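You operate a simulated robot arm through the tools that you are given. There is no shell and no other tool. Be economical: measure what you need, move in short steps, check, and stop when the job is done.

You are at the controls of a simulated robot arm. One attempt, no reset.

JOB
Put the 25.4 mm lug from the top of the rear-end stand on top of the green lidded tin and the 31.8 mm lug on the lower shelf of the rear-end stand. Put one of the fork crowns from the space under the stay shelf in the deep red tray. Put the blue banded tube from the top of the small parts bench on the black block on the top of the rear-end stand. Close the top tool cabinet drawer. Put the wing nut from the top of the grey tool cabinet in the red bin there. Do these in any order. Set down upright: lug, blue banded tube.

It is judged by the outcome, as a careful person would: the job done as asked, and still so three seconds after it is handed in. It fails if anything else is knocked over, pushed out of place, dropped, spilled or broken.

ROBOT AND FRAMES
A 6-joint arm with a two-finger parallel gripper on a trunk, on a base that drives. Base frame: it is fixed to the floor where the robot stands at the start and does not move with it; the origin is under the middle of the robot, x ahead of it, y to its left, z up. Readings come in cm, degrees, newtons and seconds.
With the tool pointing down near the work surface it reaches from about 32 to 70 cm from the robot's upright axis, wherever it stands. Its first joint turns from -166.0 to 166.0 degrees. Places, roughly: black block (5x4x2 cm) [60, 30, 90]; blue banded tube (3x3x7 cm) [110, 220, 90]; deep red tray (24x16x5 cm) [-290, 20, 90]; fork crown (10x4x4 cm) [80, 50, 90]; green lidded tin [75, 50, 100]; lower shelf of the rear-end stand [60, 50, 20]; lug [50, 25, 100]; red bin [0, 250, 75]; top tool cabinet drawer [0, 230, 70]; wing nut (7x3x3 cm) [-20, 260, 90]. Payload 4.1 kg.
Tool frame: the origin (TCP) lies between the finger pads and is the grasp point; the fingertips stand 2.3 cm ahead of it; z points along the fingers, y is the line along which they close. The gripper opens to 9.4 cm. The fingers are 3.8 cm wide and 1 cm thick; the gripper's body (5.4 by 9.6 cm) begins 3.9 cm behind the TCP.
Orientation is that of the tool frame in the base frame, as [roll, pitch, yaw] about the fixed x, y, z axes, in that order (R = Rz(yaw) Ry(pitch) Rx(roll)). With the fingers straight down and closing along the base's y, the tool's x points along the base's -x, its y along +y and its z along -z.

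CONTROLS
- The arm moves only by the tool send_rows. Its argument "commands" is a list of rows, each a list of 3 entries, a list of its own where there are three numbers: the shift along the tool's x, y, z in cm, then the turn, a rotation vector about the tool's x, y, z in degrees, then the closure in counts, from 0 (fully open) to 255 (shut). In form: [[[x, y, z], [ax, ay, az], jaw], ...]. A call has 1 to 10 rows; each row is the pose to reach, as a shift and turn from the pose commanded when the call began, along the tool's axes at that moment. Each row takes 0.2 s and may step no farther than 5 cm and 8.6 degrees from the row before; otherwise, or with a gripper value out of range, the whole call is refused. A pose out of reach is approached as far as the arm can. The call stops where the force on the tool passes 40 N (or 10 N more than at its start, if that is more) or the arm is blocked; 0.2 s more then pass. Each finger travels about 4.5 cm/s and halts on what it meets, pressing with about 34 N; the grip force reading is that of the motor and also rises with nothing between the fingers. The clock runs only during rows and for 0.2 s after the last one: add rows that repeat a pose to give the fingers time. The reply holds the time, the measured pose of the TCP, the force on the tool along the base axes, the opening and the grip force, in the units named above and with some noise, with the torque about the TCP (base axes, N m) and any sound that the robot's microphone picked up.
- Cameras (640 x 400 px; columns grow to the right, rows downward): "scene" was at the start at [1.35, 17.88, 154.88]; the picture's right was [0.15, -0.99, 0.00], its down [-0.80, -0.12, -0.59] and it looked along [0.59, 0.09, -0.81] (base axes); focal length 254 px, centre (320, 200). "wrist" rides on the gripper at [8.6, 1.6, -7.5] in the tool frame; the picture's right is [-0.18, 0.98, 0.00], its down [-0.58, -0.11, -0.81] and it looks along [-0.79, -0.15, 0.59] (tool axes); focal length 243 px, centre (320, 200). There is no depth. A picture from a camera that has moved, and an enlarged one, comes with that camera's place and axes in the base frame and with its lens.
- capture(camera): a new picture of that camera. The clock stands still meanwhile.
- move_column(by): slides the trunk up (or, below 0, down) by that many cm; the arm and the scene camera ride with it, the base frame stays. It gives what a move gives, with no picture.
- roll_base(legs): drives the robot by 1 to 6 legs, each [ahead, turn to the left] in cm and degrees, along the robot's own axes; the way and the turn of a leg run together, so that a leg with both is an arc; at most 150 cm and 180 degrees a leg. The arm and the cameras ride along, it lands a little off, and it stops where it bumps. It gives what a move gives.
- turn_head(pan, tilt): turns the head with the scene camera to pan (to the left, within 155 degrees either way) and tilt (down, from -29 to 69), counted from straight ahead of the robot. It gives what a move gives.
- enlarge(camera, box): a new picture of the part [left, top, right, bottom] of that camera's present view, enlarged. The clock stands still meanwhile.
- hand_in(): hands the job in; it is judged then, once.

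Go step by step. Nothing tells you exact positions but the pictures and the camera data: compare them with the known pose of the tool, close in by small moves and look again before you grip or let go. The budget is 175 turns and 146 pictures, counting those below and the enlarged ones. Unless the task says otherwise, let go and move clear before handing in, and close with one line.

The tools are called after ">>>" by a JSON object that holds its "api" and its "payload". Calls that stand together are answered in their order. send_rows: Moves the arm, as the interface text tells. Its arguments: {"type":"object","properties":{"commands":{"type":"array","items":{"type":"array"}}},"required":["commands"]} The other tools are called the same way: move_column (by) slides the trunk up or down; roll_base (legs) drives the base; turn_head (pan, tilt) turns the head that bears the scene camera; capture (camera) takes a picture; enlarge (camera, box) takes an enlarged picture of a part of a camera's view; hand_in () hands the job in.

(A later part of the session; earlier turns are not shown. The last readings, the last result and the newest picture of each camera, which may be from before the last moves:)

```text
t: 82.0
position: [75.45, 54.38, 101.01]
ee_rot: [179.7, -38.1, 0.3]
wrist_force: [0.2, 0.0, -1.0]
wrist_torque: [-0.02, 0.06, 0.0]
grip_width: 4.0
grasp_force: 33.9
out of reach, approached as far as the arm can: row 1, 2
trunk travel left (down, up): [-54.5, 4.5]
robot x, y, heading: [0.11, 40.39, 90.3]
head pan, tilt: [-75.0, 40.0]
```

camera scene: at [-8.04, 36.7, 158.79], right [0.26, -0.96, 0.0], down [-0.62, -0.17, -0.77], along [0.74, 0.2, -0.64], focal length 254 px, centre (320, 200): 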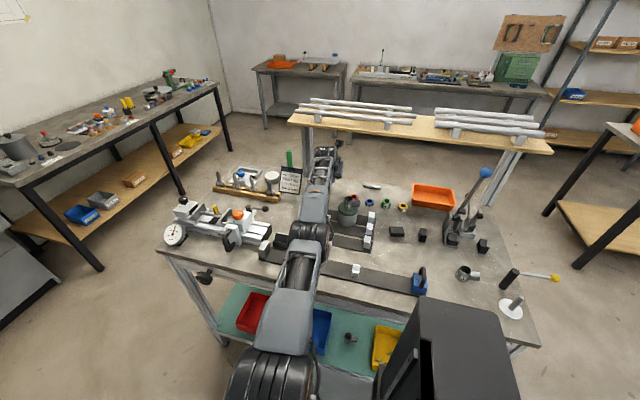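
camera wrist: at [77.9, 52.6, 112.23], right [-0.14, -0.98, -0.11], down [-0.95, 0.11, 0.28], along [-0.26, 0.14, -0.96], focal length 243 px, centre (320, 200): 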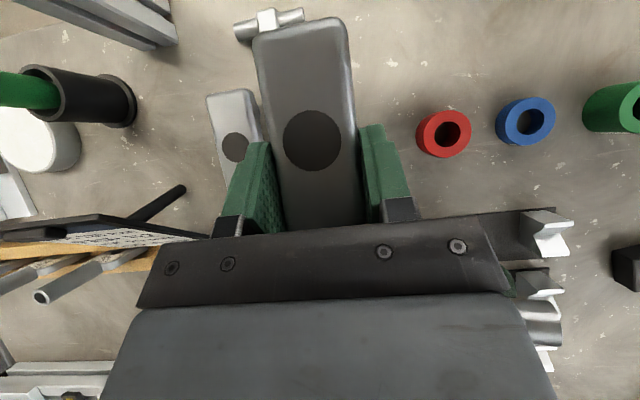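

The arm seems stuck at its straight-elbow singularity. I'll try retracting combined with a bit more forward tilt, which brings the wrist back.

>>> {"api": "send_rows", "payload": {"commands": [[[-2, -1, 1], [0, 4, 0], 255], [[-3, -2, -1], [0, 8, 0], 255], [[-4, -3, -4], [0, 8, 0], 255]]}}

>>> {"api": "turn_head", "payload": {"pan": -70, "tilt": 45}}

>>> {"api": "capture", "payload": {"camera": "scene"}}

```text
t: 82.8
position: [77.13, 56.97, 100.3]
ee_rot: [179.7, -46.4, 0.3]
wrist_force: [0.6, 0.1, -2.3]
wrist_torque: [0.0, 0.05, 0.01]
grip_width: 3.97
grasp_force: 34.1
out of reach, approached as far as the arm can: row 1, 2, 3
trunk travel left (down, up): [-54.5, 4.5]
robot x, y, heading: [0.0, 40.24, 90.5]
head pan, tilt: [-75.0, 40.0]
```

```text
t: 83.4
position: [77.13, 57.05, 100.27]
ee_rot: [179.6, -46.2, 0.4]
wrist_force: [0.0, 0.1, -1.4]
wrist_torque: [-0.06, 0.01, 0.01]
grip_width: 3.97
grasp_force: 34.2
trunk travel left (down, up): [-54.5, 4.5]
robot x, y, heading: [-0.06, 40.39, 89.9]
head pan, tilt: [-70.0, 45.0]
```

```text
73 pictures are left
camera scene: at [-8.68, 37.27, 158.06], right [0.35, -0.94, 0.0], down [-0.66, -0.24, -0.71], along [0.66, 0.24, -0.71], focal length 254 px, centre (320, 200)
```

scene: 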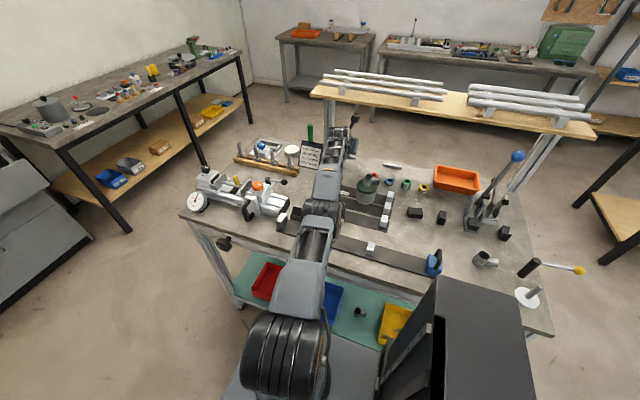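

The elbow is still straight. I'll nudge the trunk down 3 cm to reset the commanded pose to the measured one, then retract in a small step.

>>> {"api": "move_column", "payload": {"by": -3}}

>>> {"api": "send_rows", "payload": {"commands": [[[-1, 0, -1.5], [0, 0, 0], 255], [[-2, 0, -3], [0, 0, 0], 255]]}}

```text
t: 84.2
position: [77.17, 56.99, 97.16]
ee_rot: [179.5, -46.2, 0.3]
wrist_force: [-0.5, 0.7, -2.7]
wrist_torque: [-0.01, 0.04, 0.0]
grip_width: 3.96
grasp_force: 33.8
trunk travel left (down, up): [-51.5, 7.5]
robot x, y, heading: [0.48, 40.73, 90.2]
head pan, tilt: [-70.0, 45.0]
```

```text
t: 84.8
position: [73.66, 57.04, 97.86]
ee_rot: [179.6, -46.4, 0.4]
wrist_force: [-0.2, 0.7, -3.0]
wrist_torque: [0.02, 0.02, 0.01]
grip_width: 3.95
grasp_force: 34.5
out of reach, approached as far as the arm can: row 1
trunk travel left (down, up): [-51.5, 7.5]
robot x, y, heading: [0.0, 40.37, 90.3]
head pan, tilt: [-70.0, 45.0]
```

It freed up. Continuing to retract up and back.

>>> {"api": "send_rows", "payload": {"commands": [[[-0.5, 0.6, -4], [0, 0, 0], 255], [[-1, 1.2, -8], [0, 0, 0], 255], [[-1.2, 2, -12], [0, 0, 0], 255]]}}

>>> {"api": "capture", "payload": {"camera": "wrist"}}

```text
t: 85.6
position: [63.91, 54.82, 105.58]
ee_rot: [179.7, -46.1, 0.3]
wrist_force: [0.0, 1.1, -2.6]
wrist_torque: [0.02, 0.03, 0.01]
grip_width: 4.0
grasp_force: 34.2
trunk travel left (down, up): [-51.5, 7.5]
robot x, y, heading: [-0.07, 40.27, 90.3]
head pan, tilt: [-70.0, 45.0]
```

```text
72 pictures are left
camera wrist: at [64.6, 53.15, 116.99], right [-0.13, -0.98, -0.13], down [-0.98, 0.11, 0.14], along [-0.12, 0.14, -0.98], focal length 243 px, centre (320, 200)
```

wrist: 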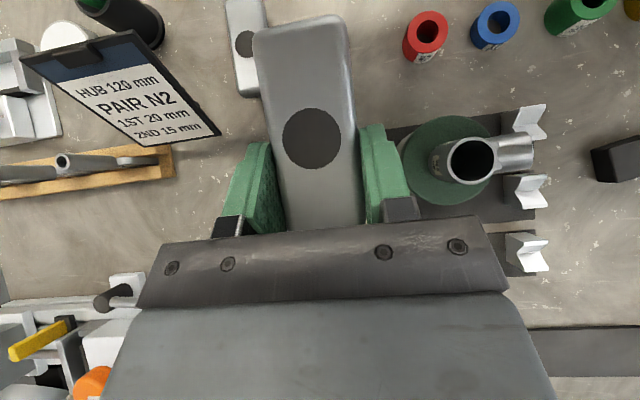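

Crown is free. I pull in to a compact travel pose.

>>> {"api": "send_rows", "payload": {"commands": [[[-1, 0.5, -4], [0, 0, 0], 255], [[-2, 1, -8], [0, 0, 0], 255], [[-3, 1.5, -12], [0, 0, 0], 255], [[-3.9, 2, -15.6], [0, 0, 0], 255], [[-3.9, 2, -18], [0, 0, 0], 255]]}}

>>> {"api": "capture", "payload": {"camera": "scene"}}

```text
t: 86.8
position: [48.25, 52.96, 115.03]
ee_rot: [179.5, -46.2, 0.5]
wrist_force: [0.3, -0.7, -2.6]
wrist_torque: [-0.02, 0.03, -0.02]
grip_width: 3.98
grasp_force: 34.1
trunk travel left (down, up): [-51.5, 7.5]
robot x, y, heading: [0.45, 40.15, 90.5]
head pan, tilt: [-70.0, 45.0]
```

```text
71 pictures are left
camera scene: at [-8.74, 37.27, 155.05], right [0.35, -0.94, 0.0], down [-0.66, -0.24, -0.71], along [0.66, 0.25, -0.71], focal length 254 px, centre (320, 200)
```

scene: 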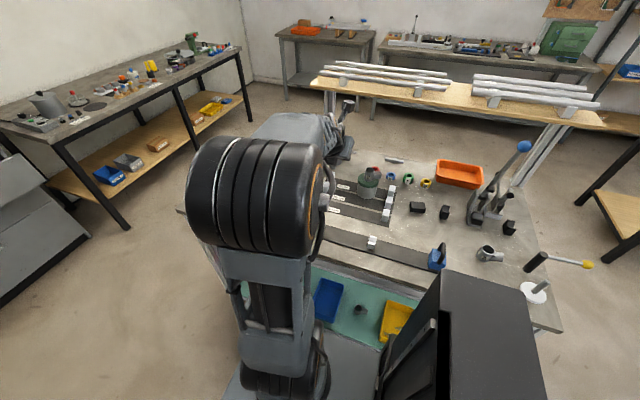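

Now I drive away in an arc and head toward the bench with the red tray.

>>> {"api": "roll_base", "payload": {"legs": [[100, 60], [0, 75], [110, 0], [0, -45]]}}

>>> {"api": "turn_head", "payload": {"pan": 15, "tilt": 25}}

>>> {"api": "capture", "payload": {"camera": "scene"}}

```text
t: 102.7
position: [-141.16, 92.44, 115.08]
ee_rot: [179.6, -46.2, 90.7]
wrist_force: [0.0, -0.3, -1.4]
wrist_torque: [-0.03, 0.0, 0.03]
grip_width: 3.98
grasp_force: 34.2
trunk travel left (down, up): [-51.5, 7.5]
robot x, y, heading: [-128.08, 44.54, -179.4]
head pan, tilt: [-70.0, 45.0]
cut short: leg 1
```

```text
t: 104.2
position: [-141.11, 92.52, 115.21]
ee_rot: [179.7, -46.2, 90.7]
wrist_force: [-0.6, 0.5, -1.8]
wrist_torque: [-0.05, 0.0, -0.04]
grip_width: 4.01
grasp_force: 33.9
trunk travel left (down, up): [-51.5, 7.5]
robot x, y, heading: [-128.07, 44.72, -179.1]
head pan, tilt: [15.0, 25.0]
```

```text
70 pictures are left
camera scene: at [-130.86, 25.49, 158.12], right [-0.27, 0.96, 0.0], down [0.41, 0.11, -0.91], along [-0.87, -0.24, -0.42], focal length 254 px, centre (320, 200)
```

scene: 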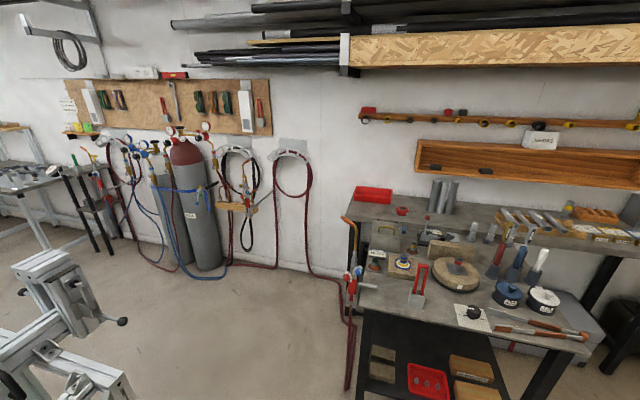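

I see the red tray at the left end of the rear bench (about [-285, 18]). A bike stand on the left is close to my route, so I check its extent.

>>> {"api": "turn_head", "payload": {"pan": 50, "tilt": 40}}

>>> {"api": "capture", "payload": {"camera": "scene"}}

```text
t: 105.2
position: [-141.08, 92.4, 115.09]
ee_rot: [179.6, -46.1, 90.8]
wrist_force: [-0.9, 0.1, -1.5]
wrist_torque: [0.0, 0.01, 0.0]
grip_width: 3.99
grasp_force: 33.9
trunk travel left (down, up): [-51.5, 7.5]
robot x, y, heading: [-128.61, 44.13, -179.4]
head pan, tilt: [50.0, 40.0]
```

```text
69 pictures are left
camera scene: at [-127.38, 21.4, 155.79], right [-0.77, 0.63, 0.0], down [0.41, 0.5, -0.77], along [-0.49, -0.59, -0.64], focal length 254 px, centre (320, 200)
```

scene: 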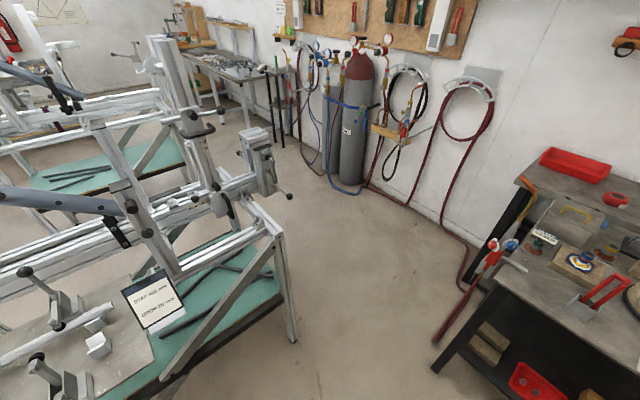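

The gap between stand corner (≈[-154,-35]) and cart corner (≈[-204,22]) is about 76 cm. I'll raise the trunk, drive diagonally through it, and turn to face the bench end.

>>> {"api": "move_column", "payload": {"by": 6.5}}

>>> {"api": "roll_base", "payload": {"legs": [[0, 44.3], [107, 0], [0, -75]]}}

>>> {"api": "turn_head", "payload": {"pan": 0, "tilt": 35}}

>>> {"api": "capture", "payload": {"camera": "scene"}}

```text
t: 106.3
position: [-141.21, 92.49, 121.69]
ee_rot: [179.6, -46.3, 90.8]
wrist_force: [-0.3, -0.4, -2.4]
wrist_torque: [-0.03, 0.01, 0.0]
grip_width: 4.01
grasp_force: 33.8
trunk travel left (down, up): [-58.0, 1.0]
robot x, y, heading: [-128.3, 44.53, -179.4]
head pan, tilt: [50.0, 40.0]
```

```text
t: 117.1
position: [-190.66, 15.8, 121.64]
ee_rot: [179.6, -46.2, 60.5]
wrist_force: [-0.3, 0.6, -1.7]
wrist_torque: [-0.03, 0.02, -0.03]
grip_width: 3.98
grasp_force: 34.3
trunk travel left (down, up): [-58.0, 1.0]
robot x, y, heading: [-203.69, -32.07, 150.5]
head pan, tilt: [50.0, 40.0]
```

```text
t: 118.3
position: [-190.75, 15.79, 121.67]
ee_rot: [179.5, -46.2, 60.5]
wrist_force: [-0.2, 0.3, -2.6]
wrist_torque: [-0.03, 0.0, 0.0]
grip_width: 3.97
grasp_force: 34.3
trunk travel left (down, up): [-58.0, 1.0]
robot x, y, heading: [-203.95, -32.19, 150.4]
head pan, tilt: [0.0, 35.0]
```

```text
68 pictures are left
camera scene: at [-214.18, -45.33, 163.04], right [0.49, 0.87, 0.0], down [0.5, -0.28, -0.82], along [-0.71, 0.4, -0.57], focal length 254 px, centre (320, 200)
```

scene: 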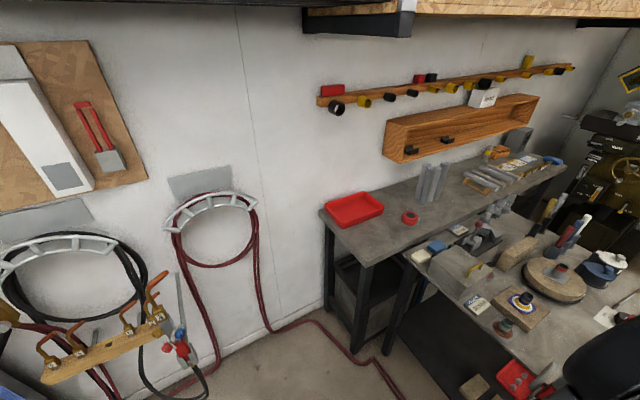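

Tray centre is about [-289, 15]. I turn to heading ~169 and creep forward 26 cm, staying clear of the hose on the floor.

>>> {"api": "roll_base", "payload": {"legs": [[0, 18.8], [26, 0]]}}

>>> {"api": "turn_head", "payload": {"pan": -25, "tilt": 45}}

>>> {"api": "capture", "payload": {"camera": "scene"}}

```text
t: 121.2
position: [-232.66, 22.39, 121.55]
ee_rot: [179.6, -46.2, 79.2]
wrist_force: [-0.3, -1.0, -2.2]
wrist_torque: [-0.02, -0.03, -0.03]
grip_width: 3.99
grasp_force: 34.3
trunk travel left (down, up): [-58.0, 1.0]
robot x, y, heading: [-229.42, -27.23, 169.3]
head pan, tilt: [0.0, 35.0]
```

```text
t: 122.1
position: [-232.58, 22.29, 121.6]
ee_rot: [179.5, -46.1, 79.2]
wrist_force: [0.9, -0.3, -1.9]
wrist_torque: [-0.03, 0.01, -0.05]
grip_width: 3.96
grasp_force: 34.1
trunk travel left (down, up): [-58.0, 1.0]
robot x, y, heading: [-229.68, -27.62, 169.0]
head pan, tilt: [-25.0, 45.0]
```

```text
67 pictures are left
camera scene: at [-233.14, -40.04, 161.56], right [0.58, 0.81, 0.0], down [0.57, -0.41, -0.71], along [-0.57, 0.41, -0.71], focal length 254 px, centre (320, 200)
```

scene: 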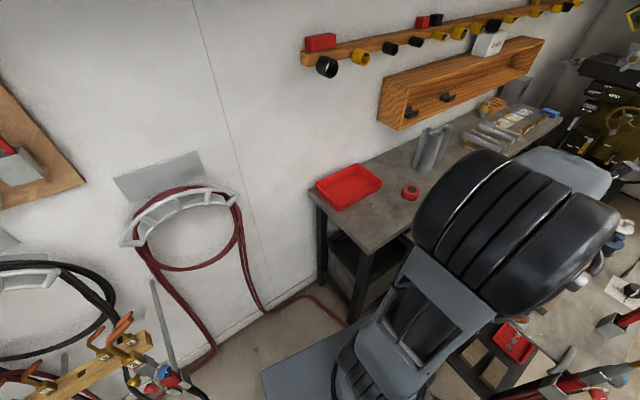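

Now I swing the arm towards the tray direction while turning the hand with it.

>>> {"api": "send_rows", "payload": {"commands": [[[-0.84, -4.25, -0.88], [4.6, 0, -4.4], 255], [[-2.13, -8.67, -2.22], [9.2, 0, -8.8], 255], [[-3.67, -12.93, -3.83], [13.8, 0, -13.2], 255], [[-5.47, -16.91, -5.7], [18.4, 0, -17.6], 255], [[-7.52, -20.73, -7.85], [23, 0, -22], 255], [[-9.8, -24.17, -10.23], [27.6, 0, -26.4], 255], [[-12.39, -27.2, -12.92], [32.2, 0, -30.8], 255], [[-15.09, -30.04, -15.74], [36.8, 0, -35.2], 255], [[-17.69, -32.17, -18.46], [41.4, 0, -39.6], 255]]}}

>>> {"api": "capture", "payload": {"camera": "wrist"}}

>>> {"api": "capture", "payload": {"camera": "scene"}}

```text
t: 124.1
position: [-269.08, 3.38, 121.57]
ee_rot: [179.9, -46.0, 136.5]
wrist_force: [0.2, -0.4, -2.3]
wrist_torque: [-0.03, -0.03, 0.0]
grip_width: 3.98
grasp_force: 34.7
trunk travel left (down, up): [-58.0, 1.0]
robot x, y, heading: [-229.34, -27.38, 169.4]
head pan, tilt: [-25.0, 45.0]
```

```text
66 pictures are left
camera wrist: at [-268.33, 4.77, 132.99], right [0.77, 0.62, -0.13], down [0.64, -0.76, 0.14], along [-0.01, -0.19, -0.98], focal length 243 px, centre (320, 200)
```

wrist: 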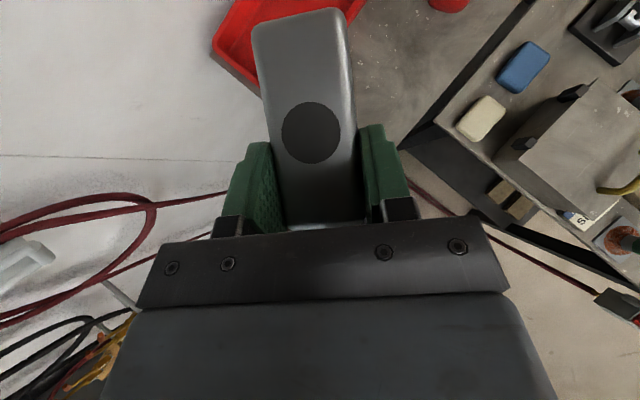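

```text
65 pictures are left
camera scene: at [-233.17, -40.08, 161.55], right [0.58, 0.81, 0.0], down [0.57, -0.41, -0.71], along [-0.57, 0.41, -0.71], focal length 254 px, centre (320, 200)
```

scene: 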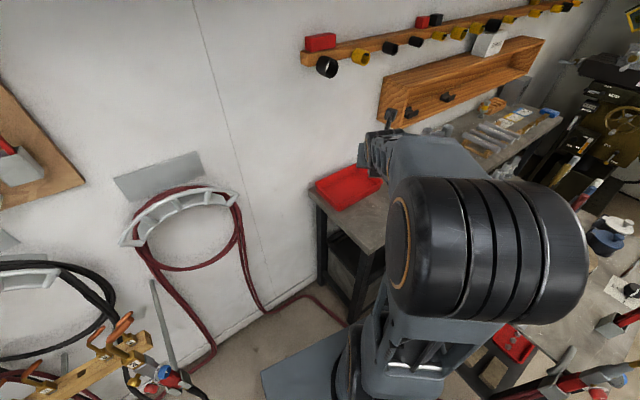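

The tray lies ahead-left. I move diagonally forward-down to a hover above it, and restore the tilt to 38° so the crown is level.

>>> {"api": "send_rows", "payload": {"commands": [[[0.15, -0.83, 4.2], [0, -2, 0], 255], [[0.3, -1.65, 8.4], [0, -4, 0], 255], [[0.45, -2.5, 12.6], [0, -6, 0], 255], [[0.6, -3.3, 16.9], [0, -8, 0], 255], [[0.75, -4.1, 21.2], [0, -8, 0], 255], [[0.9, -4.95, 25.4], [0, -8, 0], 255]]}}

>>> {"api": "capture", "payload": {"camera": "wrist"}}

>>> {"api": "enlarge", "payload": {"camera": "scene", "box": [290, 130, 418, 210]}}

```text
t: 125.5
position: [-286.17, 12.97, 104.13]
ee_rot: [180.0, -38.0, 136.2]
wrist_force: [-0.5, -1.2, -2.1]
wrist_torque: [-0.06, -0.04, -0.02]
grip_width: 3.97
grasp_force: 34.2
trunk travel left (down, up): [-58.0, 1.0]
robot x, y, heading: [-229.58, -27.36, 169.3]
head pan, tilt: [-25.0, 45.0]
```

```text
64 pictures are left
camera wrist: at [-286.54, 15.48, 115.36], right [0.79, 0.61, -0.11], down [0.61, -0.74, 0.28], along [0.09, -0.29, -0.95], focal length 243 px, centre (320, 200)
```

wrist: 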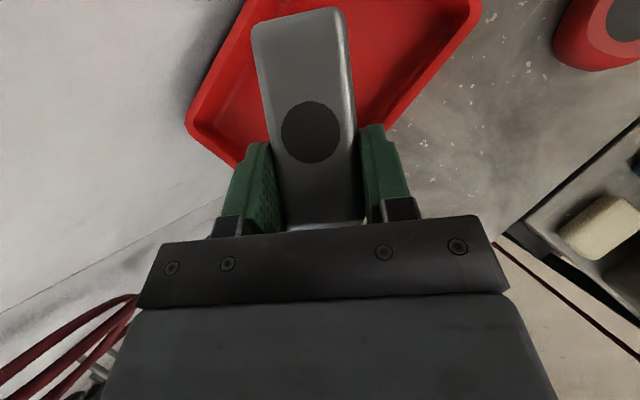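

```text
5.00 times, centred on (354, 170) of scene
camera zoom: at [-233.24, -39.99, 161.56], right [0.58, 0.81, 0.0], down [0.57, -0.41, -0.71], along [-0.57, 0.41, -0.71], focal length 1270 px, centre (150, 350)
```

zoom: 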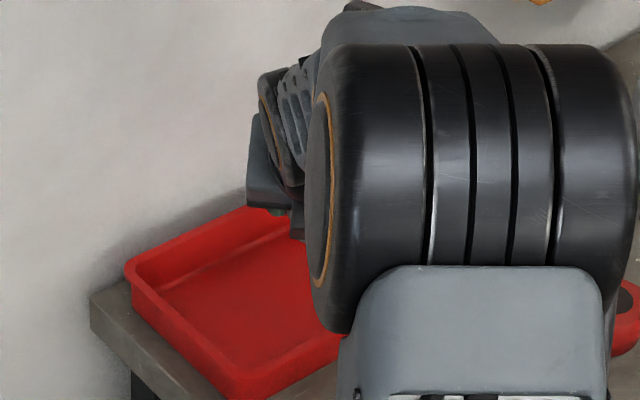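

The tray spans roughly x −300…−284.5, y 7…31, so I need about 5 cm farther along the hand direction.

>>> {"api": "send_rows", "payload": {"commands": [[[2.1, 0, 1.65], [0, 0, 0], 255], [[4.2, 0.1, 3.3], [0, 0, 0], 255]]}}

>>> {"api": "capture", "payload": {"camera": "wrist"}}

```text
t: 126.1
position: [-290.02, 16.63, 104.15]
ee_rot: [179.9, -38.0, 136.3]
wrist_force: [-0.6, 0.1, -0.7]
wrist_torque: [-0.03, -0.03, 0.02]
grip_width: 3.99
grasp_force: 34.1
trunk travel left (down, up): [-58.0, 1.0]
robot x, y, heading: [-228.95, -27.5, 169.2]
head pan, tilt: [-25.0, 45.0]
```

```text
62 pictures are left
camera wrist: at [-290.35, 19.24, 115.47], right [0.78, 0.61, -0.11], down [0.61, -0.74, 0.28], along [0.09, -0.29, -0.95], focal length 243 px, centre (320, 200)
```

wrist: 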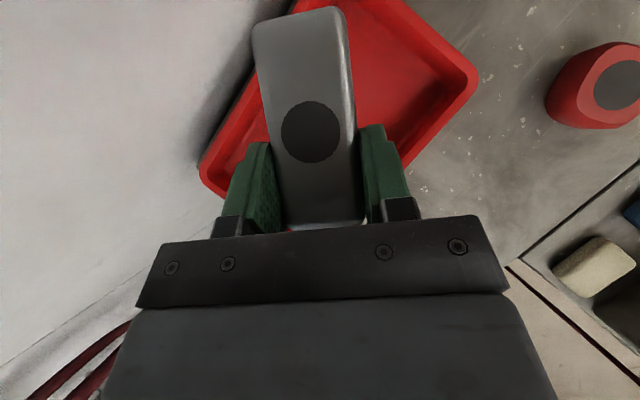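

Positioned. Lowering straight down in steps.

>>> {"api": "send_rows", "payload": {"commands": [[[-1.85, 0, 2.36], [0, 0, 0], 255], [[-3.7, 0, 4.73], [0, 0, 0], 255]]}}

>>> {"api": "capture", "payload": {"camera": "wrist"}}

>>> {"api": "enlarge", "payload": {"camera": "scene", "box": [290, 130, 418, 210]}}

```text
t: 126.7
position: [-289.83, 16.54, 98.19]
ee_rot: [179.8, -38.0, 136.5]
wrist_force: [-0.5, -0.8, -1.8]
wrist_torque: [-0.02, -0.05, 0.01]
grip_width: 3.97
grasp_force: 34.0
trunk travel left (down, up): [-58.0, 1.0]
robot x, y, heading: [-229.14, -27.29, 169.0]
head pan, tilt: [-25.0, 45.0]
```

```text
61 pictures are left
camera wrist: at [-290.19, 19.26, 109.48], right [0.78, 0.61, -0.11], down [0.61, -0.74, 0.28], along [0.09, -0.29, -0.95], focal length 243 px, centre (320, 200)
```

wrist: 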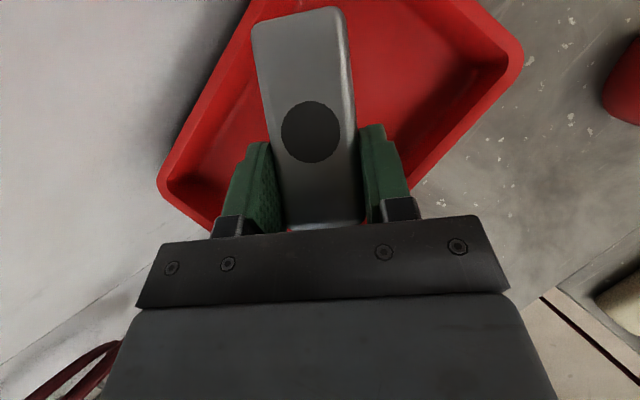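

```text
5.00 times, centred on (354, 170) of scene
camera zoom: at [-233.2, -40.01, 161.56], right [0.58, 0.81, 0.0], down [0.57, -0.41, -0.71], along [-0.57, 0.41, -0.71], focal length 1270 px, centre (150, 350)
```

zoom: 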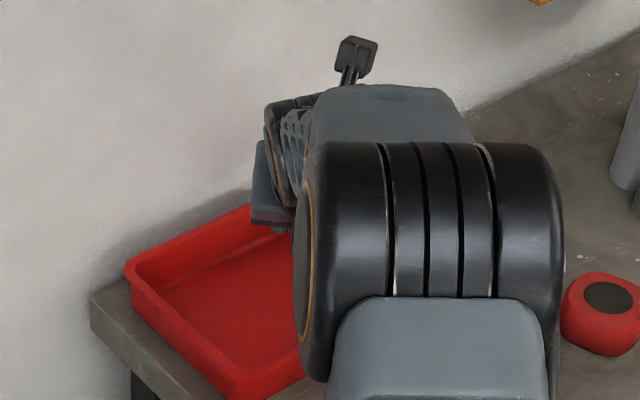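

The crown is inside the tray outline. I go 0.8 cm further in and lower until it touches.

>>> {"api": "send_rows", "payload": {"commands": [[[0.63, 0, 0.5], [0, 0, 0], 255], [[-0.6, 0, 2.07], [0, 0, 0], 255], [[-1.2, 0, 2.86], [0, 0, 0], 255], [[-1.5, 0, 3.25], [0, 0, 0], 255]]}}

>>> {"api": "capture", "payload": {"camera": "wrist"}}

```text
t: 127.7
position: [-290.46, 17.18, 94.86]
ee_rot: [179.9, -37.9, 136.3]
wrist_force: [0.5, -0.2, -2.0]
wrist_torque: [-0.08, 0.0, 0.01]
grip_width: 4.01
grasp_force: 34.1
trunk travel left (down, up): [-58.0, 1.0]
robot x, y, heading: [-229.37, -26.93, 169.3]
head pan, tilt: [-25.0, 45.0]
```

```text
59 pictures are left
camera wrist: at [-290.86, 19.77, 106.07], right [0.78, 0.61, -0.11], down [0.61, -0.74, 0.28], along [0.09, -0.29, -0.95], focal length 243 px, centre (320, 200)
```

wrist: 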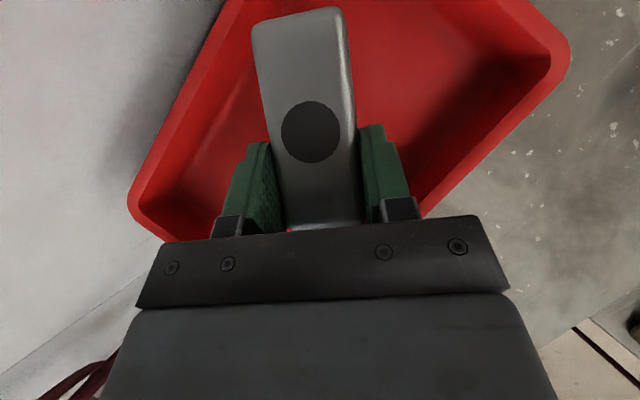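

>>> {"api": "send_rows", "payload": {"commands": [[[-0.25, 0, 0.3], [0, 0, 0], 255], [[-0.5, 0, 0.63], [0, 0, 0], 255], [[-0.74, 0, 0.95], [0, 0, 0], 255]]}}

```text
t: 128.5
position: [-290.51, 17.21, 93.68]
ee_rot: [179.8, -38.1, 136.4]
wrist_force: [0.6, 0.4, -1.8]
wrist_torque: [-0.03, -0.04, -0.02]
grip_width: 3.96
grasp_force: 34.0
trunk travel left (down, up): [-58.0, 1.0]
robot x, y, heading: [-229.66, -27.72, 169.2]
head pan, tilt: [-25.0, 45.0]
```

>>> {"api": "send_rows", "payload": {"commands": [[[-0.25, 0, 0.32], [0, 0, 0], 255], [[-0.5, 0, 0.63], [0, 0, 0], 255], [[-0.74, 0, 0.95], [0, 0, 0], 255], [[-1, 0, 1.26], [0, 0, 0], 255]]}}

>>> {"api": "capture", "payload": {"camera": "wrist"}}

```text
t: 129.5
position: [-290.48, 17.1, 91.99]
ee_rot: [179.9, -38.0, 136.3]
wrist_force: [0.1, 0.6, -1.8]
wrist_torque: [-0.02, -0.01, -0.01]
grip_width: 3.97
grasp_force: 34.2
trunk travel left (down, up): [-58.0, 1.0]
robot x, y, heading: [-229.48, -27.59, 169.2]
head pan, tilt: [-25.0, 45.0]
```

```text
58 pictures are left
camera wrist: at [-290.82, 19.78, 103.35], right [0.78, 0.61, -0.11], down [0.61, -0.74, 0.28], along [0.09, -0.29, -0.95], focal length 243 px, centre (320, 200)
```

wrist: 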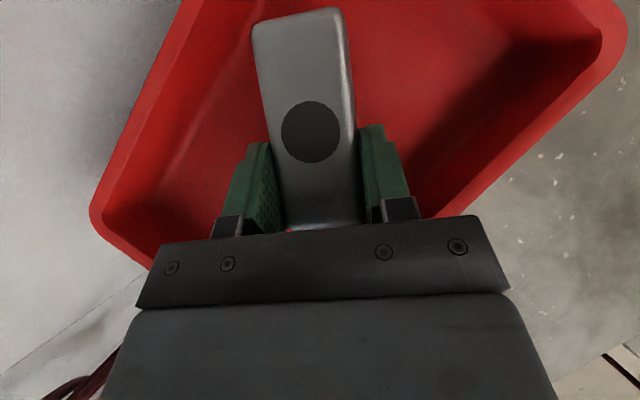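

Still free. Continue in fine steps.

>>> {"api": "send_rows", "payload": {"commands": [[[-0.18, 0, 0.24], [0, 0, 0], 255], [[-0.37, 0, 0.47], [0, 0, 0], 255]]}}

```text
t: 130.1
position: [-290.45, 17.21, 91.44]
ee_rot: [180.0, -38.0, 136.2]
wrist_force: [0.9, -0.5, -2.4]
wrist_torque: [-0.03, -0.02, 0.0]
grip_width: 3.97
grasp_force: 34.1
trunk travel left (down, up): [-58.0, 1.0]
robot x, y, heading: [-229.53, -27.45, 169.0]
head pan, tilt: [-25.0, 45.0]
```

>>> {"api": "send_rows", "payload": {"commands": [[[-0.25, 0, 0.32], [0, 0, 0], 255], [[-0.5, 0, 0.63], [0, 0, 0], 255], [[-0.74, 0, 0.95], [0, 0, 0], 255]]}}

>>> {"api": "capture", "payload": {"camera": "wrist"}}

```text
t: 130.9
position: [-290.4, 17.33, 90.27]
ee_rot: [179.8, -38.0, 136.4]
wrist_force: [0.3, 0.0, -1.8]
wrist_torque: [-0.02, -0.03, -0.01]
grip_width: 3.98
grasp_force: 34.2
trunk travel left (down, up): [-58.0, 1.0]
robot x, y, heading: [-229.28, -27.58, 169.5]
head pan, tilt: [-25.0, 45.0]
```

```text
57 pictures are left
camera wrist: at [-290.84, 19.85, 101.54], right [0.78, 0.61, -0.11], down [0.61, -0.74, 0.28], along [0.09, -0.29, -0.95], focal length 243 px, centre (320, 200)
```

wrist: 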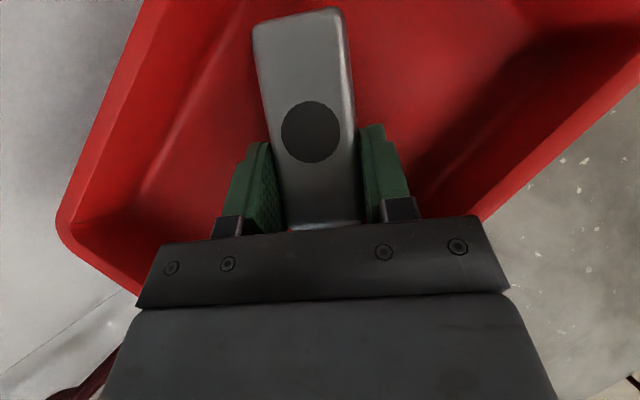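

>>> {"api": "send_rows", "payload": {"commands": [[[-0.25, 0, 0.32], [0, 0, 0], 255], [[-0.5, 0, 0.63], [0, 0, 0], 255], [[-0.74, 0, 0.95], [0, 0, 0], 255], [[-0.98, 0, 1.26], [0, 0, 0], 255]]}}

>>> {"api": "capture", "payload": {"camera": "wrist"}}

```text
t: 131.9
position: [-290.53, 17.42, 89.6]
ee_rot: [-179.9, -38.9, 136.1]
wrist_force: [-0.9, 3.2, 35.5]
wrist_torque: [-0.44, -0.98, -0.27]
grip_width: 3.98
grasp_force: 34.4
trunk travel left (down, up): [-58.0, 1.0]
robot x, y, heading: [-229.01, -27.2, 169.3]
head pan, tilt: [-25.0, 45.0]
```

```text
56 pictures are left
camera wrist: at [-290.77, 19.82, 100.85], right [0.78, 0.61, -0.12], down [0.62, -0.74, 0.26], along [0.07, -0.28, -0.96], focal length 243 px, centre (320, 200)
```

wrist: 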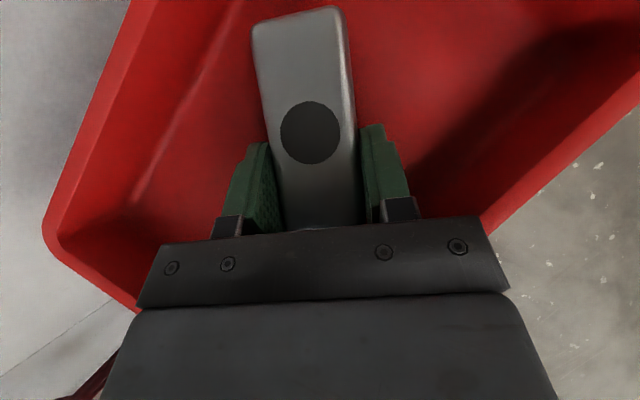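

Contact on the tray floor. I relieve the load and release.

>>> {"api": "send_rows", "payload": {"commands": [[[0.35, 0, -0.47], [0, 0, 0], 255], [[0.45, 0, -0.55], [0, 0, 0], 255]]}}

>>> {"api": "send_rows", "payload": {"commands": [[[0, 0, 0], [0, 0, 0], 140], [[0, 0, 0], [0, 0, 0], 100], [[0, 0, 0], [0, 0, 0], 90], [[0, 0, 0], [0, 0, 0], 90]]}}

>>> {"api": "capture", "payload": {"camera": "wrist"}}

```text
t: 132.5
position: [-290.49, 17.22, 89.38]
ee_rot: [179.9, -38.1, 136.2]
wrist_force: [-4.5, 5.7, 16.1]
wrist_torque: [0.49, 0.56, -0.15]
grip_width: 3.97
grasp_force: 34.1
trunk travel left (down, up): [-58.0, 1.0]
robot x, y, heading: [-229.53, -27.48, 169.2]
head pan, tilt: [-25.0, 45.0]
```

```text
t: 133.5
position: [-290.27, 17.1, 89.47]
ee_rot: [179.9, -37.9, 136.3]
wrist_force: [3.4, -0.2, 8.5]
wrist_torque: [-0.15, 0.1, -0.01]
grip_width: 5.95
grasp_force: 0.0
trunk travel left (down, up): [-58.0, 1.0]
robot x, y, heading: [-229.47, -27.69, 169.5]
head pan, tilt: [-25.0, 45.0]
```

```text
55 pictures are left
camera wrist: at [-290.76, 19.77, 100.64], right [0.78, 0.61, -0.11], down [0.61, -0.74, 0.28], along [0.09, -0.29, -0.95], focal length 243 px, centre (320, 200)
```

wrist: 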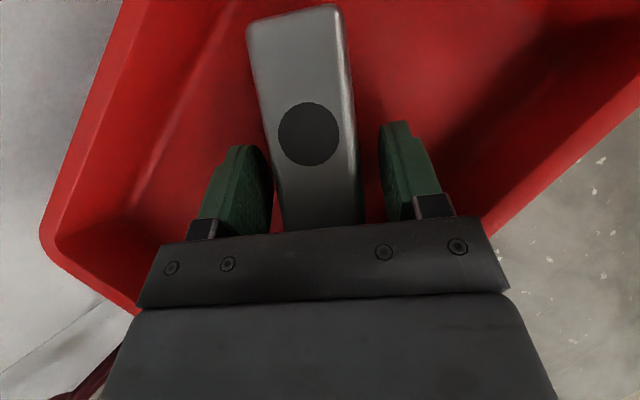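

Released. I rise vertically, then back off.

>>> {"api": "send_rows", "payload": {"commands": [[[1.2, 0, -1.6], [0, 0, 0], 90], [[3, 0, -3.95], [0, 0, 0], 90], [[4.5, 0, -6.6], [0, 0, 0], 90], [[4.5, 0, -11], [0, 0, 0], 90], [[4, 0, -15.5], [0, 0, 0], 90]]}}

>>> {"api": "capture", "payload": {"camera": "wrist"}}

```text
t: 134.7
position: [-285.66, 12.52, 104.17]
ee_rot: [180.0, -38.0, 136.3]
wrist_force: [0.7, -0.7, 0.3]
wrist_torque: [0.01, 0.0, 0.01]
grip_width: 6.09
grasp_force: 0.1
trunk travel left (down, up): [-58.0, 1.0]
robot x, y, heading: [-229.4, -27.63, 169.3]
head pan, tilt: [-25.0, 45.0]
```

```text
54 pictures are left
camera wrist: at [-286.03, 15.1, 115.43], right [0.78, 0.61, -0.11], down [0.61, -0.74, 0.28], along [0.09, -0.29, -0.95], focal length 243 px, centre (320, 200)
```

wrist: 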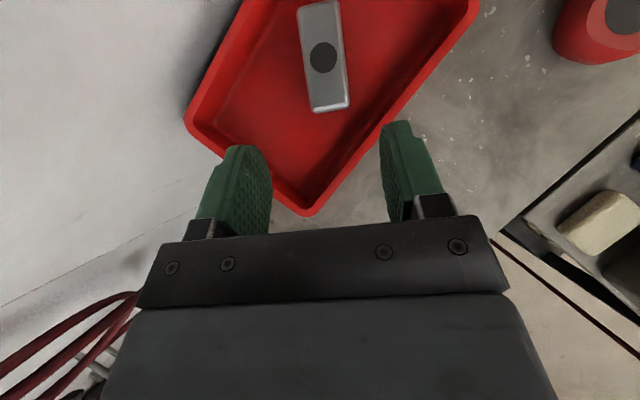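

The crown lies in the tray. I retract the arm and drive back through the gap toward the tool cabinet.

>>> {"api": "send_rows", "payload": {"commands": [[[-1.7, 0, -4.4], [0, 0, 0], 0], [[-3.4, 0, -8.8], [0, 0, 0], 0], [[-5, 0, -13.2], [0, 0, 0], 0], [[-6.7, 0, -17.5], [0, 0, 0], 0], [[-8.4, 0, -21.8], [0, 0, 0], 0]]}}

>>> {"api": "roll_base", "payload": {"legs": [[-26, 0], [0, 55.5], [-108, 0], [0, -180], [120, 0], [0, -45]]}}

>>> {"api": "turn_head", "payload": {"pan": 80, "tilt": 35}}

>>> {"api": "capture", "payload": {"camera": "scene"}}

```text
t: 135.9
position: [-271.24, -1.11, 116.08]
ee_rot: [179.9, -38.0, 136.5]
wrist_force: [0.6, 1.4, -0.2]
wrist_torque: [0.01, 0.02, -0.03]
grip_width: 9.4
grasp_force: 0.1
trunk travel left (down, up): [-58.0, 1.0]
robot x, y, heading: [-229.38, -27.42, 169.4]
head pan, tilt: [-25.0, 45.0]
```

```text
t: 160.5
position: [2.03, 113.4, 115.94]
ee_rot: [179.8, -38.0, -31.7]
wrist_force: [0.2, -0.2, 0.5]
wrist_torque: [-0.01, 0.01, 0.04]
grip_width: 9.39
grasp_force: 0.0
trunk travel left (down, up): [-58.0, 1.0]
robot x, y, heading: [-44.58, 130.18, 1.3]
head pan, tilt: [-25.0, 45.0]
```

```text
t: 162.3
position: [2.08, 113.46, 116.04]
ee_rot: [179.9, -38.0, -31.7]
wrist_force: [-0.2, -0.1, -0.4]
wrist_torque: [0.01, -0.02, -0.03]
grip_width: 9.44
grasp_force: 0.0
trunk travel left (down, up): [-58.0, 1.0]
robot x, y, heading: [-44.3, 130.66, 1.0]
head pan, tilt: [80.0, 35.0]
```

```text
53 pictures are left
camera scene: at [-49.32, 155.98, 163.04], right [0.99, -0.15, 0.0], down [-0.09, -0.57, -0.82], along [0.13, 0.81, -0.57], focal length 254 px, centre (320, 200)
```

scene: 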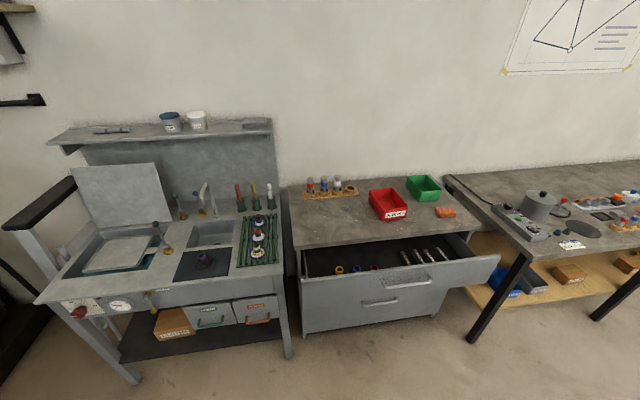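

The cabinet with the open top drawer, red and green bins is ahead. I zoom in to find the wing nut.

>>> {"api": "enlarge", "payload": {"camera": "scene", "box": [280, 165, 480, 290]}}

>>> {"api": "enlarge", "payload": {"camera": "scene", "box": [490, 170, 640, 264]}}

```text
3.20 times, centred on (380, 228) of scene
camera zoom: at [-49.32, 155.98, 163.04], right [0.99, -0.15, 0.0], down [-0.09, -0.57, -0.82], along [0.13, 0.81, -0.57], focal length 813 px, centre (128, 112)
```

zoom: 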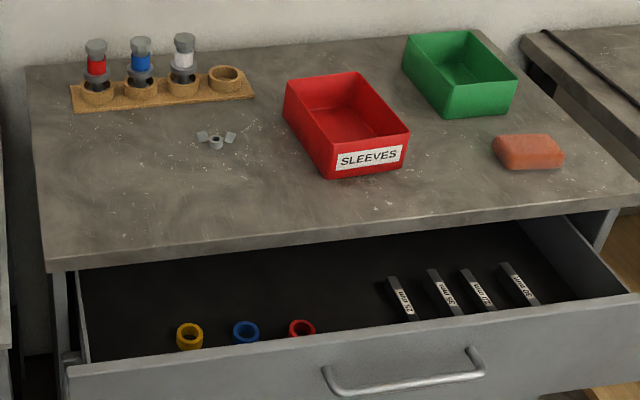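

```text
4.26 times, centred on (565, 217) of scene
camera zoom: at [-49.32, 155.98, 163.04], right [0.99, -0.15, 0.0], down [-0.09, -0.57, -0.82], along [0.13, 0.81, -0.57], focal length 1081 px, centre (-723, 128)
```

zoom: 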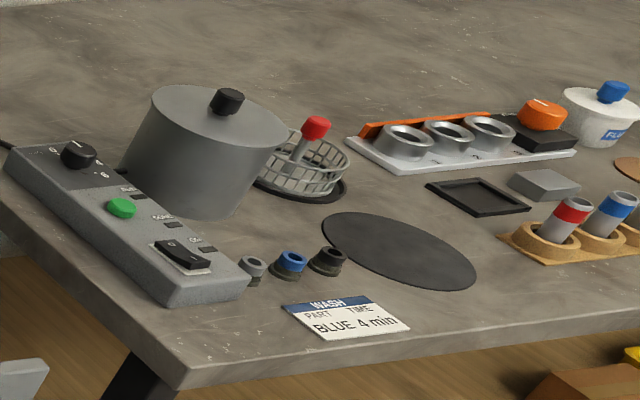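

Found: wing nut at the left-centre of the cabinet top beside the red SLEEVES bin, and the blue-banded tube in a holder on the parts bench. First I move closer to close the drawer.

>>> {"api": "roll_base", "payload": {"legs": [[0, 54], [50, 0], [0, -55]]}}

>>> {"api": "turn_head", "payload": {"pan": 85, "tilt": 50}}

>>> {"api": "capture", "payload": {"camera": "scene"}}

```text
t: 170.1
position: [30.36, 153.23, 116.0]
ee_rot: [180.0, -37.9, -33.3]
wrist_force: [-0.5, 0.7, -0.1]
wrist_torque: [0.01, 0.0, 0.02]
grip_width: 9.36
grasp_force: 0.0
trunk travel left (down, up): [-58.0, 1.0]
robot x, y, heading: [-15.71, 171.62, -0.7]
head pan, tilt: [80.0, 35.0]
```

```text
t: 170.9
position: [30.28, 153.3, 116.03]
ee_rot: [179.9, -38.0, -33.2]
wrist_force: [1.3, 1.1, 0.6]
wrist_torque: [0.01, 0.03, 0.03]
grip_width: 9.41
grasp_force: 0.0
trunk travel left (down, up): [-58.0, 1.0]
robot x, y, heading: [-15.53, 171.7, -0.3]
head pan, tilt: [85.0, 50.0]
```

```text
50 pictures are left
camera scene: at [-20.71, 196.32, 160.87], right [1.0, -0.09, 0.0], down [-0.07, -0.76, -0.64], along [0.06, 0.64, -0.77], focal length 254 px, centre (320, 200)
```

scene: 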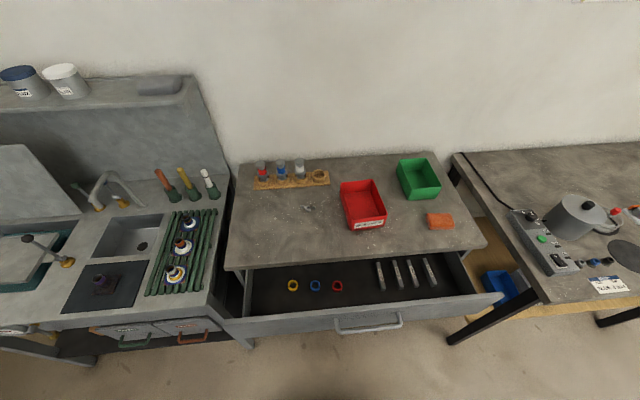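

Geometry: cabinet top z≈84.5, front edge y≈234; drawer panel front at y≈221, top z≈77.7; wing nut ≈[-19, 256.4]; red bin centre ≈[0.7, 255]. I turn the base to face the cabinet, so the arm points at it.

>>> {"api": "roll_base", "payload": {"legs": [[0, 90]]}}

>>> {"api": "turn_head", "payload": {"pan": 0, "tilt": 50}}

>>> {"api": "capture", "payload": {"camera": "scene"}}

```text
t: 175.1
position: [3.13, 217.74, 116.06]
ee_rot: [179.8, -38.1, 56.3]
wrist_force: [0.9, 0.2, -0.2]
wrist_torque: [-0.01, 0.03, -0.02]
grip_width: 9.39
grasp_force: 0.0
trunk travel left (down, up): [-58.0, 1.0]
robot x, y, heading: [-15.64, 171.68, 89.2]
head pan, tilt: [85.0, 50.0]
```

```text
t: 176.7
position: [3.23, 217.72, 116.05]
ee_rot: [179.8, -38.0, 56.3]
wrist_force: [-0.3, 0.6, 0.4]
wrist_torque: [-0.02, 0.02, 0.02]
grip_width: 9.4
grasp_force: 0.1
trunk travel left (down, up): [-58.0, 1.0]
robot x, y, heading: [-15.75, 172.28, 89.1]
head pan, tilt: [0.0, 50.0]
```

```text
49 pictures are left
camera scene: at [-32.19, 173.9, 160.87], right [1.0, -0.01, 0.0], down [-0.01, -0.77, -0.64], along [0.01, 0.64, -0.77], focal length 254 px, centre (320, 200)
```

scene: 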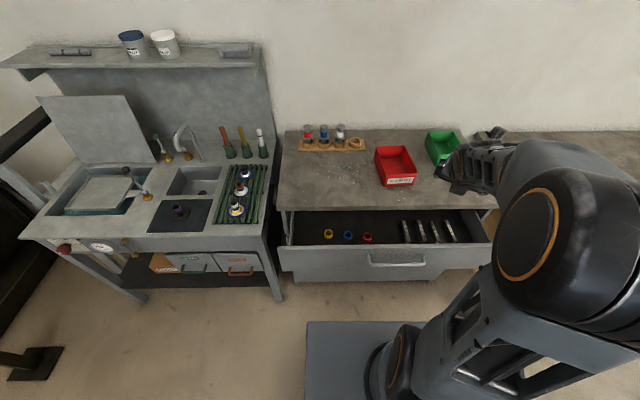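

I pull the closed hand back and turn it to face the cabinet squarely, then lower the trunk.

>>> {"api": "send_rows", "payload": {"commands": [[[-1.94, 0.16, -1.52], [4.2, 0, -5.4], 80], [[-3.9, 0.3, -3.04], [8.4, 0, -10.7], 160], [[-5.8, 0.5, -4.6], [12.5, 0, -16], 255], [[-7.8, 0.6, -6.1], [16.7, 0, -21.4], 255], [[-9.7, 0.78, -7.6], [20.9, 0, -26.8], 255], [[-9.7, 0.78, -7.6], [20.9, 0, -26.8], 255]]}}

>>> {"api": "move_column", "payload": {"by": -25}}

>>> {"api": "capture", "payload": {"camera": "scene"}}

```text
t: 178.1
position: [-16.2, 210.32, 115.0]
ee_rot: [179.3, -37.9, 90.2]
wrist_force: [0.6, -0.8, 0.2]
wrist_torque: [0.0, -0.02, 0.0]
grip_width: 0.01
grasp_force: 31.4
out of reach, approached as far as the arm can: row 2, 3, 4, 5, 6
trunk travel left (down, up): [-58.0, 1.0]
robot x, y, heading: [-15.78, 171.61, 89.3]
head pan, tilt: [0.0, 50.0]
```

```text
t: 180.7
position: [-16.11, 210.42, 89.97]
ee_rot: [179.2, -38.0, 90.2]
wrist_force: [-0.1, -0.7, -0.3]
wrist_torque: [-0.01, 0.01, 0.01]
grip_width: 0.0
grasp_force: 33.7
trunk travel left (down, up): [-33.0, 26.0]
robot x, y, heading: [-15.53, 171.84, 88.7]
head pan, tilt: [0.0, 50.0]
```

```text
48 pictures are left
camera scene: at [-32.18, 173.89, 135.87], right [1.0, -0.01, 0.0], down [-0.01, -0.77, -0.64], along [0.01, 0.64, -0.77], focal length 254 px, centre (320, 200)
```

scene: 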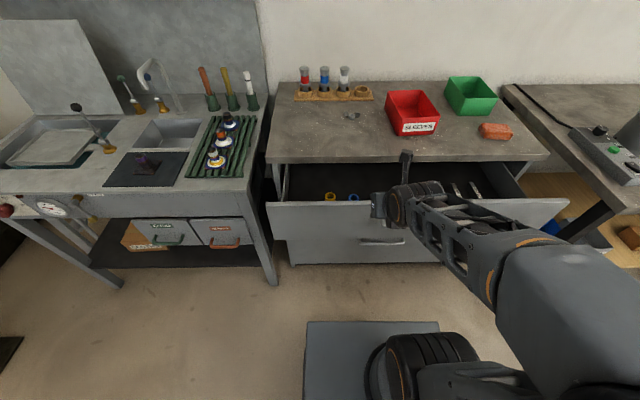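

The hand is square to the cabinet at x≈−16, left of the handle — good for pushing. I lower to z≈75 and push forward.

>>> {"api": "move_column", "payload": {"by": -14.8}}

>>> {"api": "capture", "payload": {"camera": "wrist"}}

>>> {"api": "send_rows", "payload": {"commands": [[[2.4, 0, 1.85], [0, 0, 0], 255], [[4.7, 0, 3.7], [0, 0, 0], 255]]}}

>>> {"api": "capture", "payload": {"camera": "scene"}}

```text
t: 182.4
position: [-16.07, 210.37, 75.12]
ee_rot: [179.3, -38.0, 90.2]
wrist_force: [0.4, 0.0, -0.6]
wrist_torque: [0.0, -0.01, 0.03]
grip_width: 0.0
grasp_force: 33.7
trunk travel left (down, up): [-18.2, 40.8]
robot x, y, heading: [-15.61, 172.04, 89.3]
head pan, tilt: [0.0, 50.0]
```

```text
47 pictures are left
camera wrist: at [-14.53, 212.5, 86.4], right [0.98, -0.15, -0.1], down [-0.12, -0.95, 0.28], along [-0.14, -0.26, -0.96], focal length 243 px, centre (320, 200)
```

wrist: 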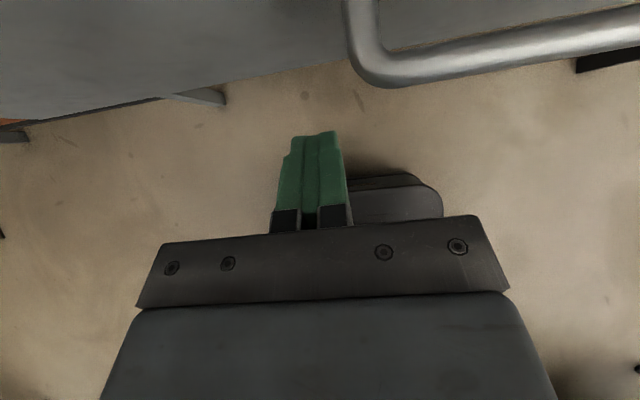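

```text
t: 183.0
position: [-16.0, 216.21, 75.15]
ee_rot: [179.2, -37.9, 90.0]
wrist_force: [-0.4, -0.2, -0.7]
wrist_torque: [0.02, 0.03, 0.01]
grip_width: 0.02
grasp_force: 34.2
trunk travel left (down, up): [-18.2, 40.8]
robot x, y, heading: [-15.56, 172.08, 89.2]
head pan, tilt: [0.0, 50.0]
```

```text
46 pictures are left
camera scene: at [-32.18, 173.9, 121.07], right [1.0, -0.01, 0.0], down [-0.01, -0.77, -0.64], along [0.01, 0.64, -0.77], focal length 254 px, centre (320, 200)
```

scene: 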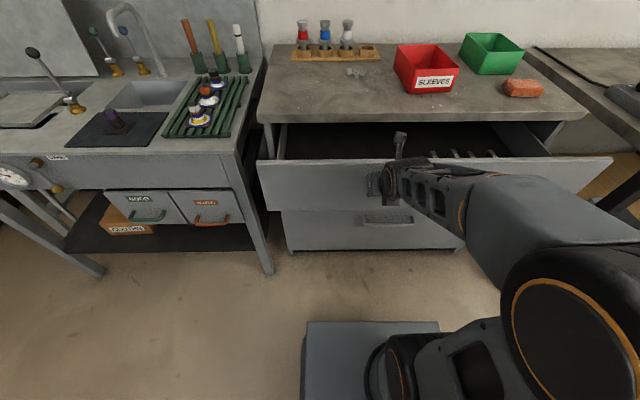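

Near the panel. I raise 1.5 cm for camera clearance over the tabletop and push gently.

>>> {"api": "move_column", "payload": {"by": 1.5}}

>>> {"api": "send_rows", "payload": {"commands": [[[0.8, 0, 0.62], [0, 0, 0], 255], [[1.6, 0, 1.23], [0, 0, 0], 255], [[2.4, 0, 1.85], [0, 0, 0], 255], [[3.2, 0, 2.46], [0, 0, 0], 255], [[4, 0, 3.1], [0, 0, 0], 255], [[4.8, 0, 3.7], [0, 0, 0], 255], [[5.6, 0, 4.3], [0, 0, 0], 255], [[6.4, 0, 4.95], [0, 0, 0], 255], [[7.2, 0, 5.56], [0, 0, 0], 255], [[8, 0, 6.2], [0, 0, 0], 255]]}}

>>> {"api": "capture", "payload": {"camera": "scene"}}

```text
t: 183.6
position: [-16.06, 216.21, 76.69]
ee_rot: [179.2, -38.1, 90.1]
wrist_force: [0.4, 0.3, 0.4]
wrist_torque: [0.0, -0.01, -0.02]
grip_width: 0.0
grasp_force: 34.1
trunk travel left (down, up): [-19.7, 39.3]
robot x, y, heading: [-15.67, 171.82, 89.4]
head pan, tilt: [0.0, 50.0]
```

```text
t: 185.8
position: [-15.98, 226.34, 76.75]
ee_rot: [178.9, -38.1, 89.9]
wrist_force: [-0.6, 0.2, 0.1]
wrist_torque: [0.0, -0.03, 0.0]
grip_width: 0.0
grasp_force: 34.3
trunk travel left (down, up): [-19.7, 39.3]
robot x, y, heading: [-15.54, 172.32, 89.4]
head pan, tilt: [0.0, 50.0]
```

```text
45 pictures are left
camera scene: at [-32.18, 173.9, 122.57], right [1.0, -0.01, 0.0], down [-0.01, -0.77, -0.64], along [0.01, 0.64, -0.77], focal length 254 px, centre (320, 200)
```

scene: 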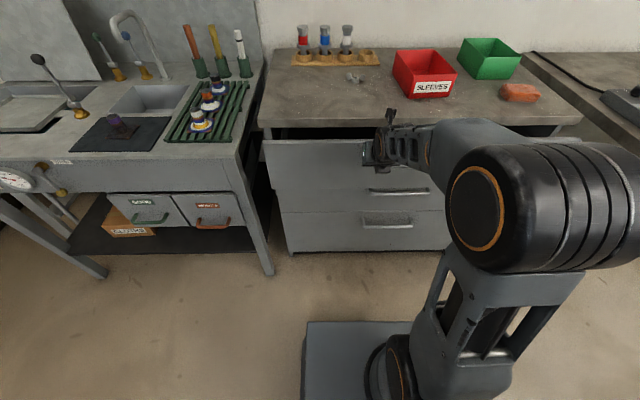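

The drawer is sliding in nicely. Continue until it stops.

>>> {"api": "send_rows", "payload": {"commands": [[[0.6, 0, 0.47], [0, 0, 0], 255], [[1.2, 0, 0.93], [0, 0, 0], 255], [[1.8, 0, 1.4], [0, 0, 0], 255], [[2.4, 0, 1.86], [0, 0, 0], 255], [[3, 0, 2.3], [0, 0, 0], 255], [[3.6, 0, 2.8], [0, 0, 0], 255], [[4.2, 0, 3.26], [0, 0, 0], 255]]}}

>>> {"api": "capture", "payload": {"camera": "scene"}}

>>> {"api": "capture", "payload": {"camera": "wrist"}}

```text
t: 187.4
position: [-16.4, 231.58, 76.62]
ee_rot: [178.7, -38.2, 90.0]
wrist_force: [0.4, -0.3, -0.2]
wrist_torque: [0.04, 0.01, 0.03]
grip_width: 0.02
grasp_force: 33.5
out of reach, approached as far as the arm can: row 7
trunk travel left (down, up): [-19.7, 39.3]
robot x, y, heading: [-15.49, 171.71, 89.2]
head pan, tilt: [0.0, 50.0]
```

```text
44 pictures are left
camera scene: at [-32.18, 173.89, 122.56], right [1.0, -0.01, 0.0], down [-0.01, -0.77, -0.64], along [0.01, 0.64, -0.77], focal length 254 px, centre (320, 200)
```

scene: 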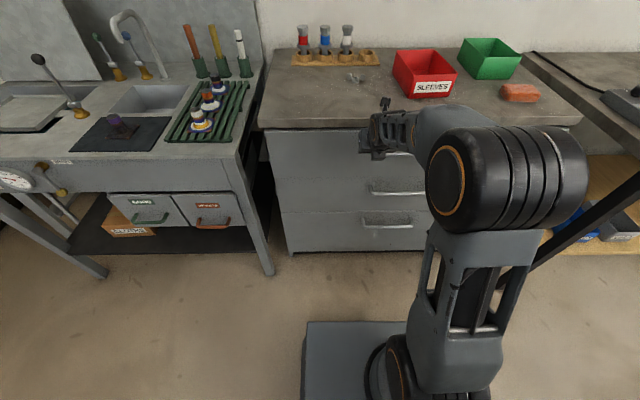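

```text
43 pictures are left
camera wrist: at [-14.79, 233.76, 87.98], right [0.98, -0.16, -0.1], down [-0.13, -0.95, 0.27], along [-0.14, -0.26, -0.96], focal length 243 px, centre (320, 200)
```

wrist: 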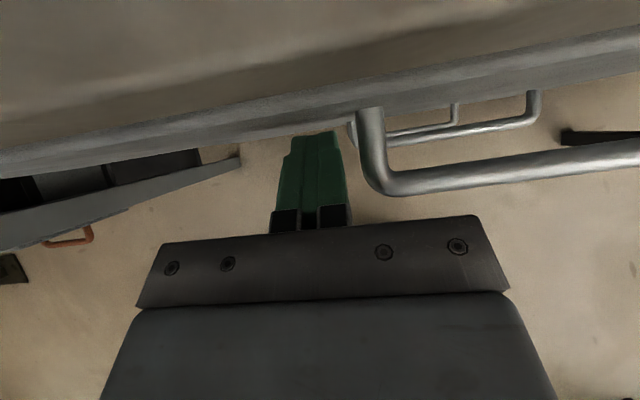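

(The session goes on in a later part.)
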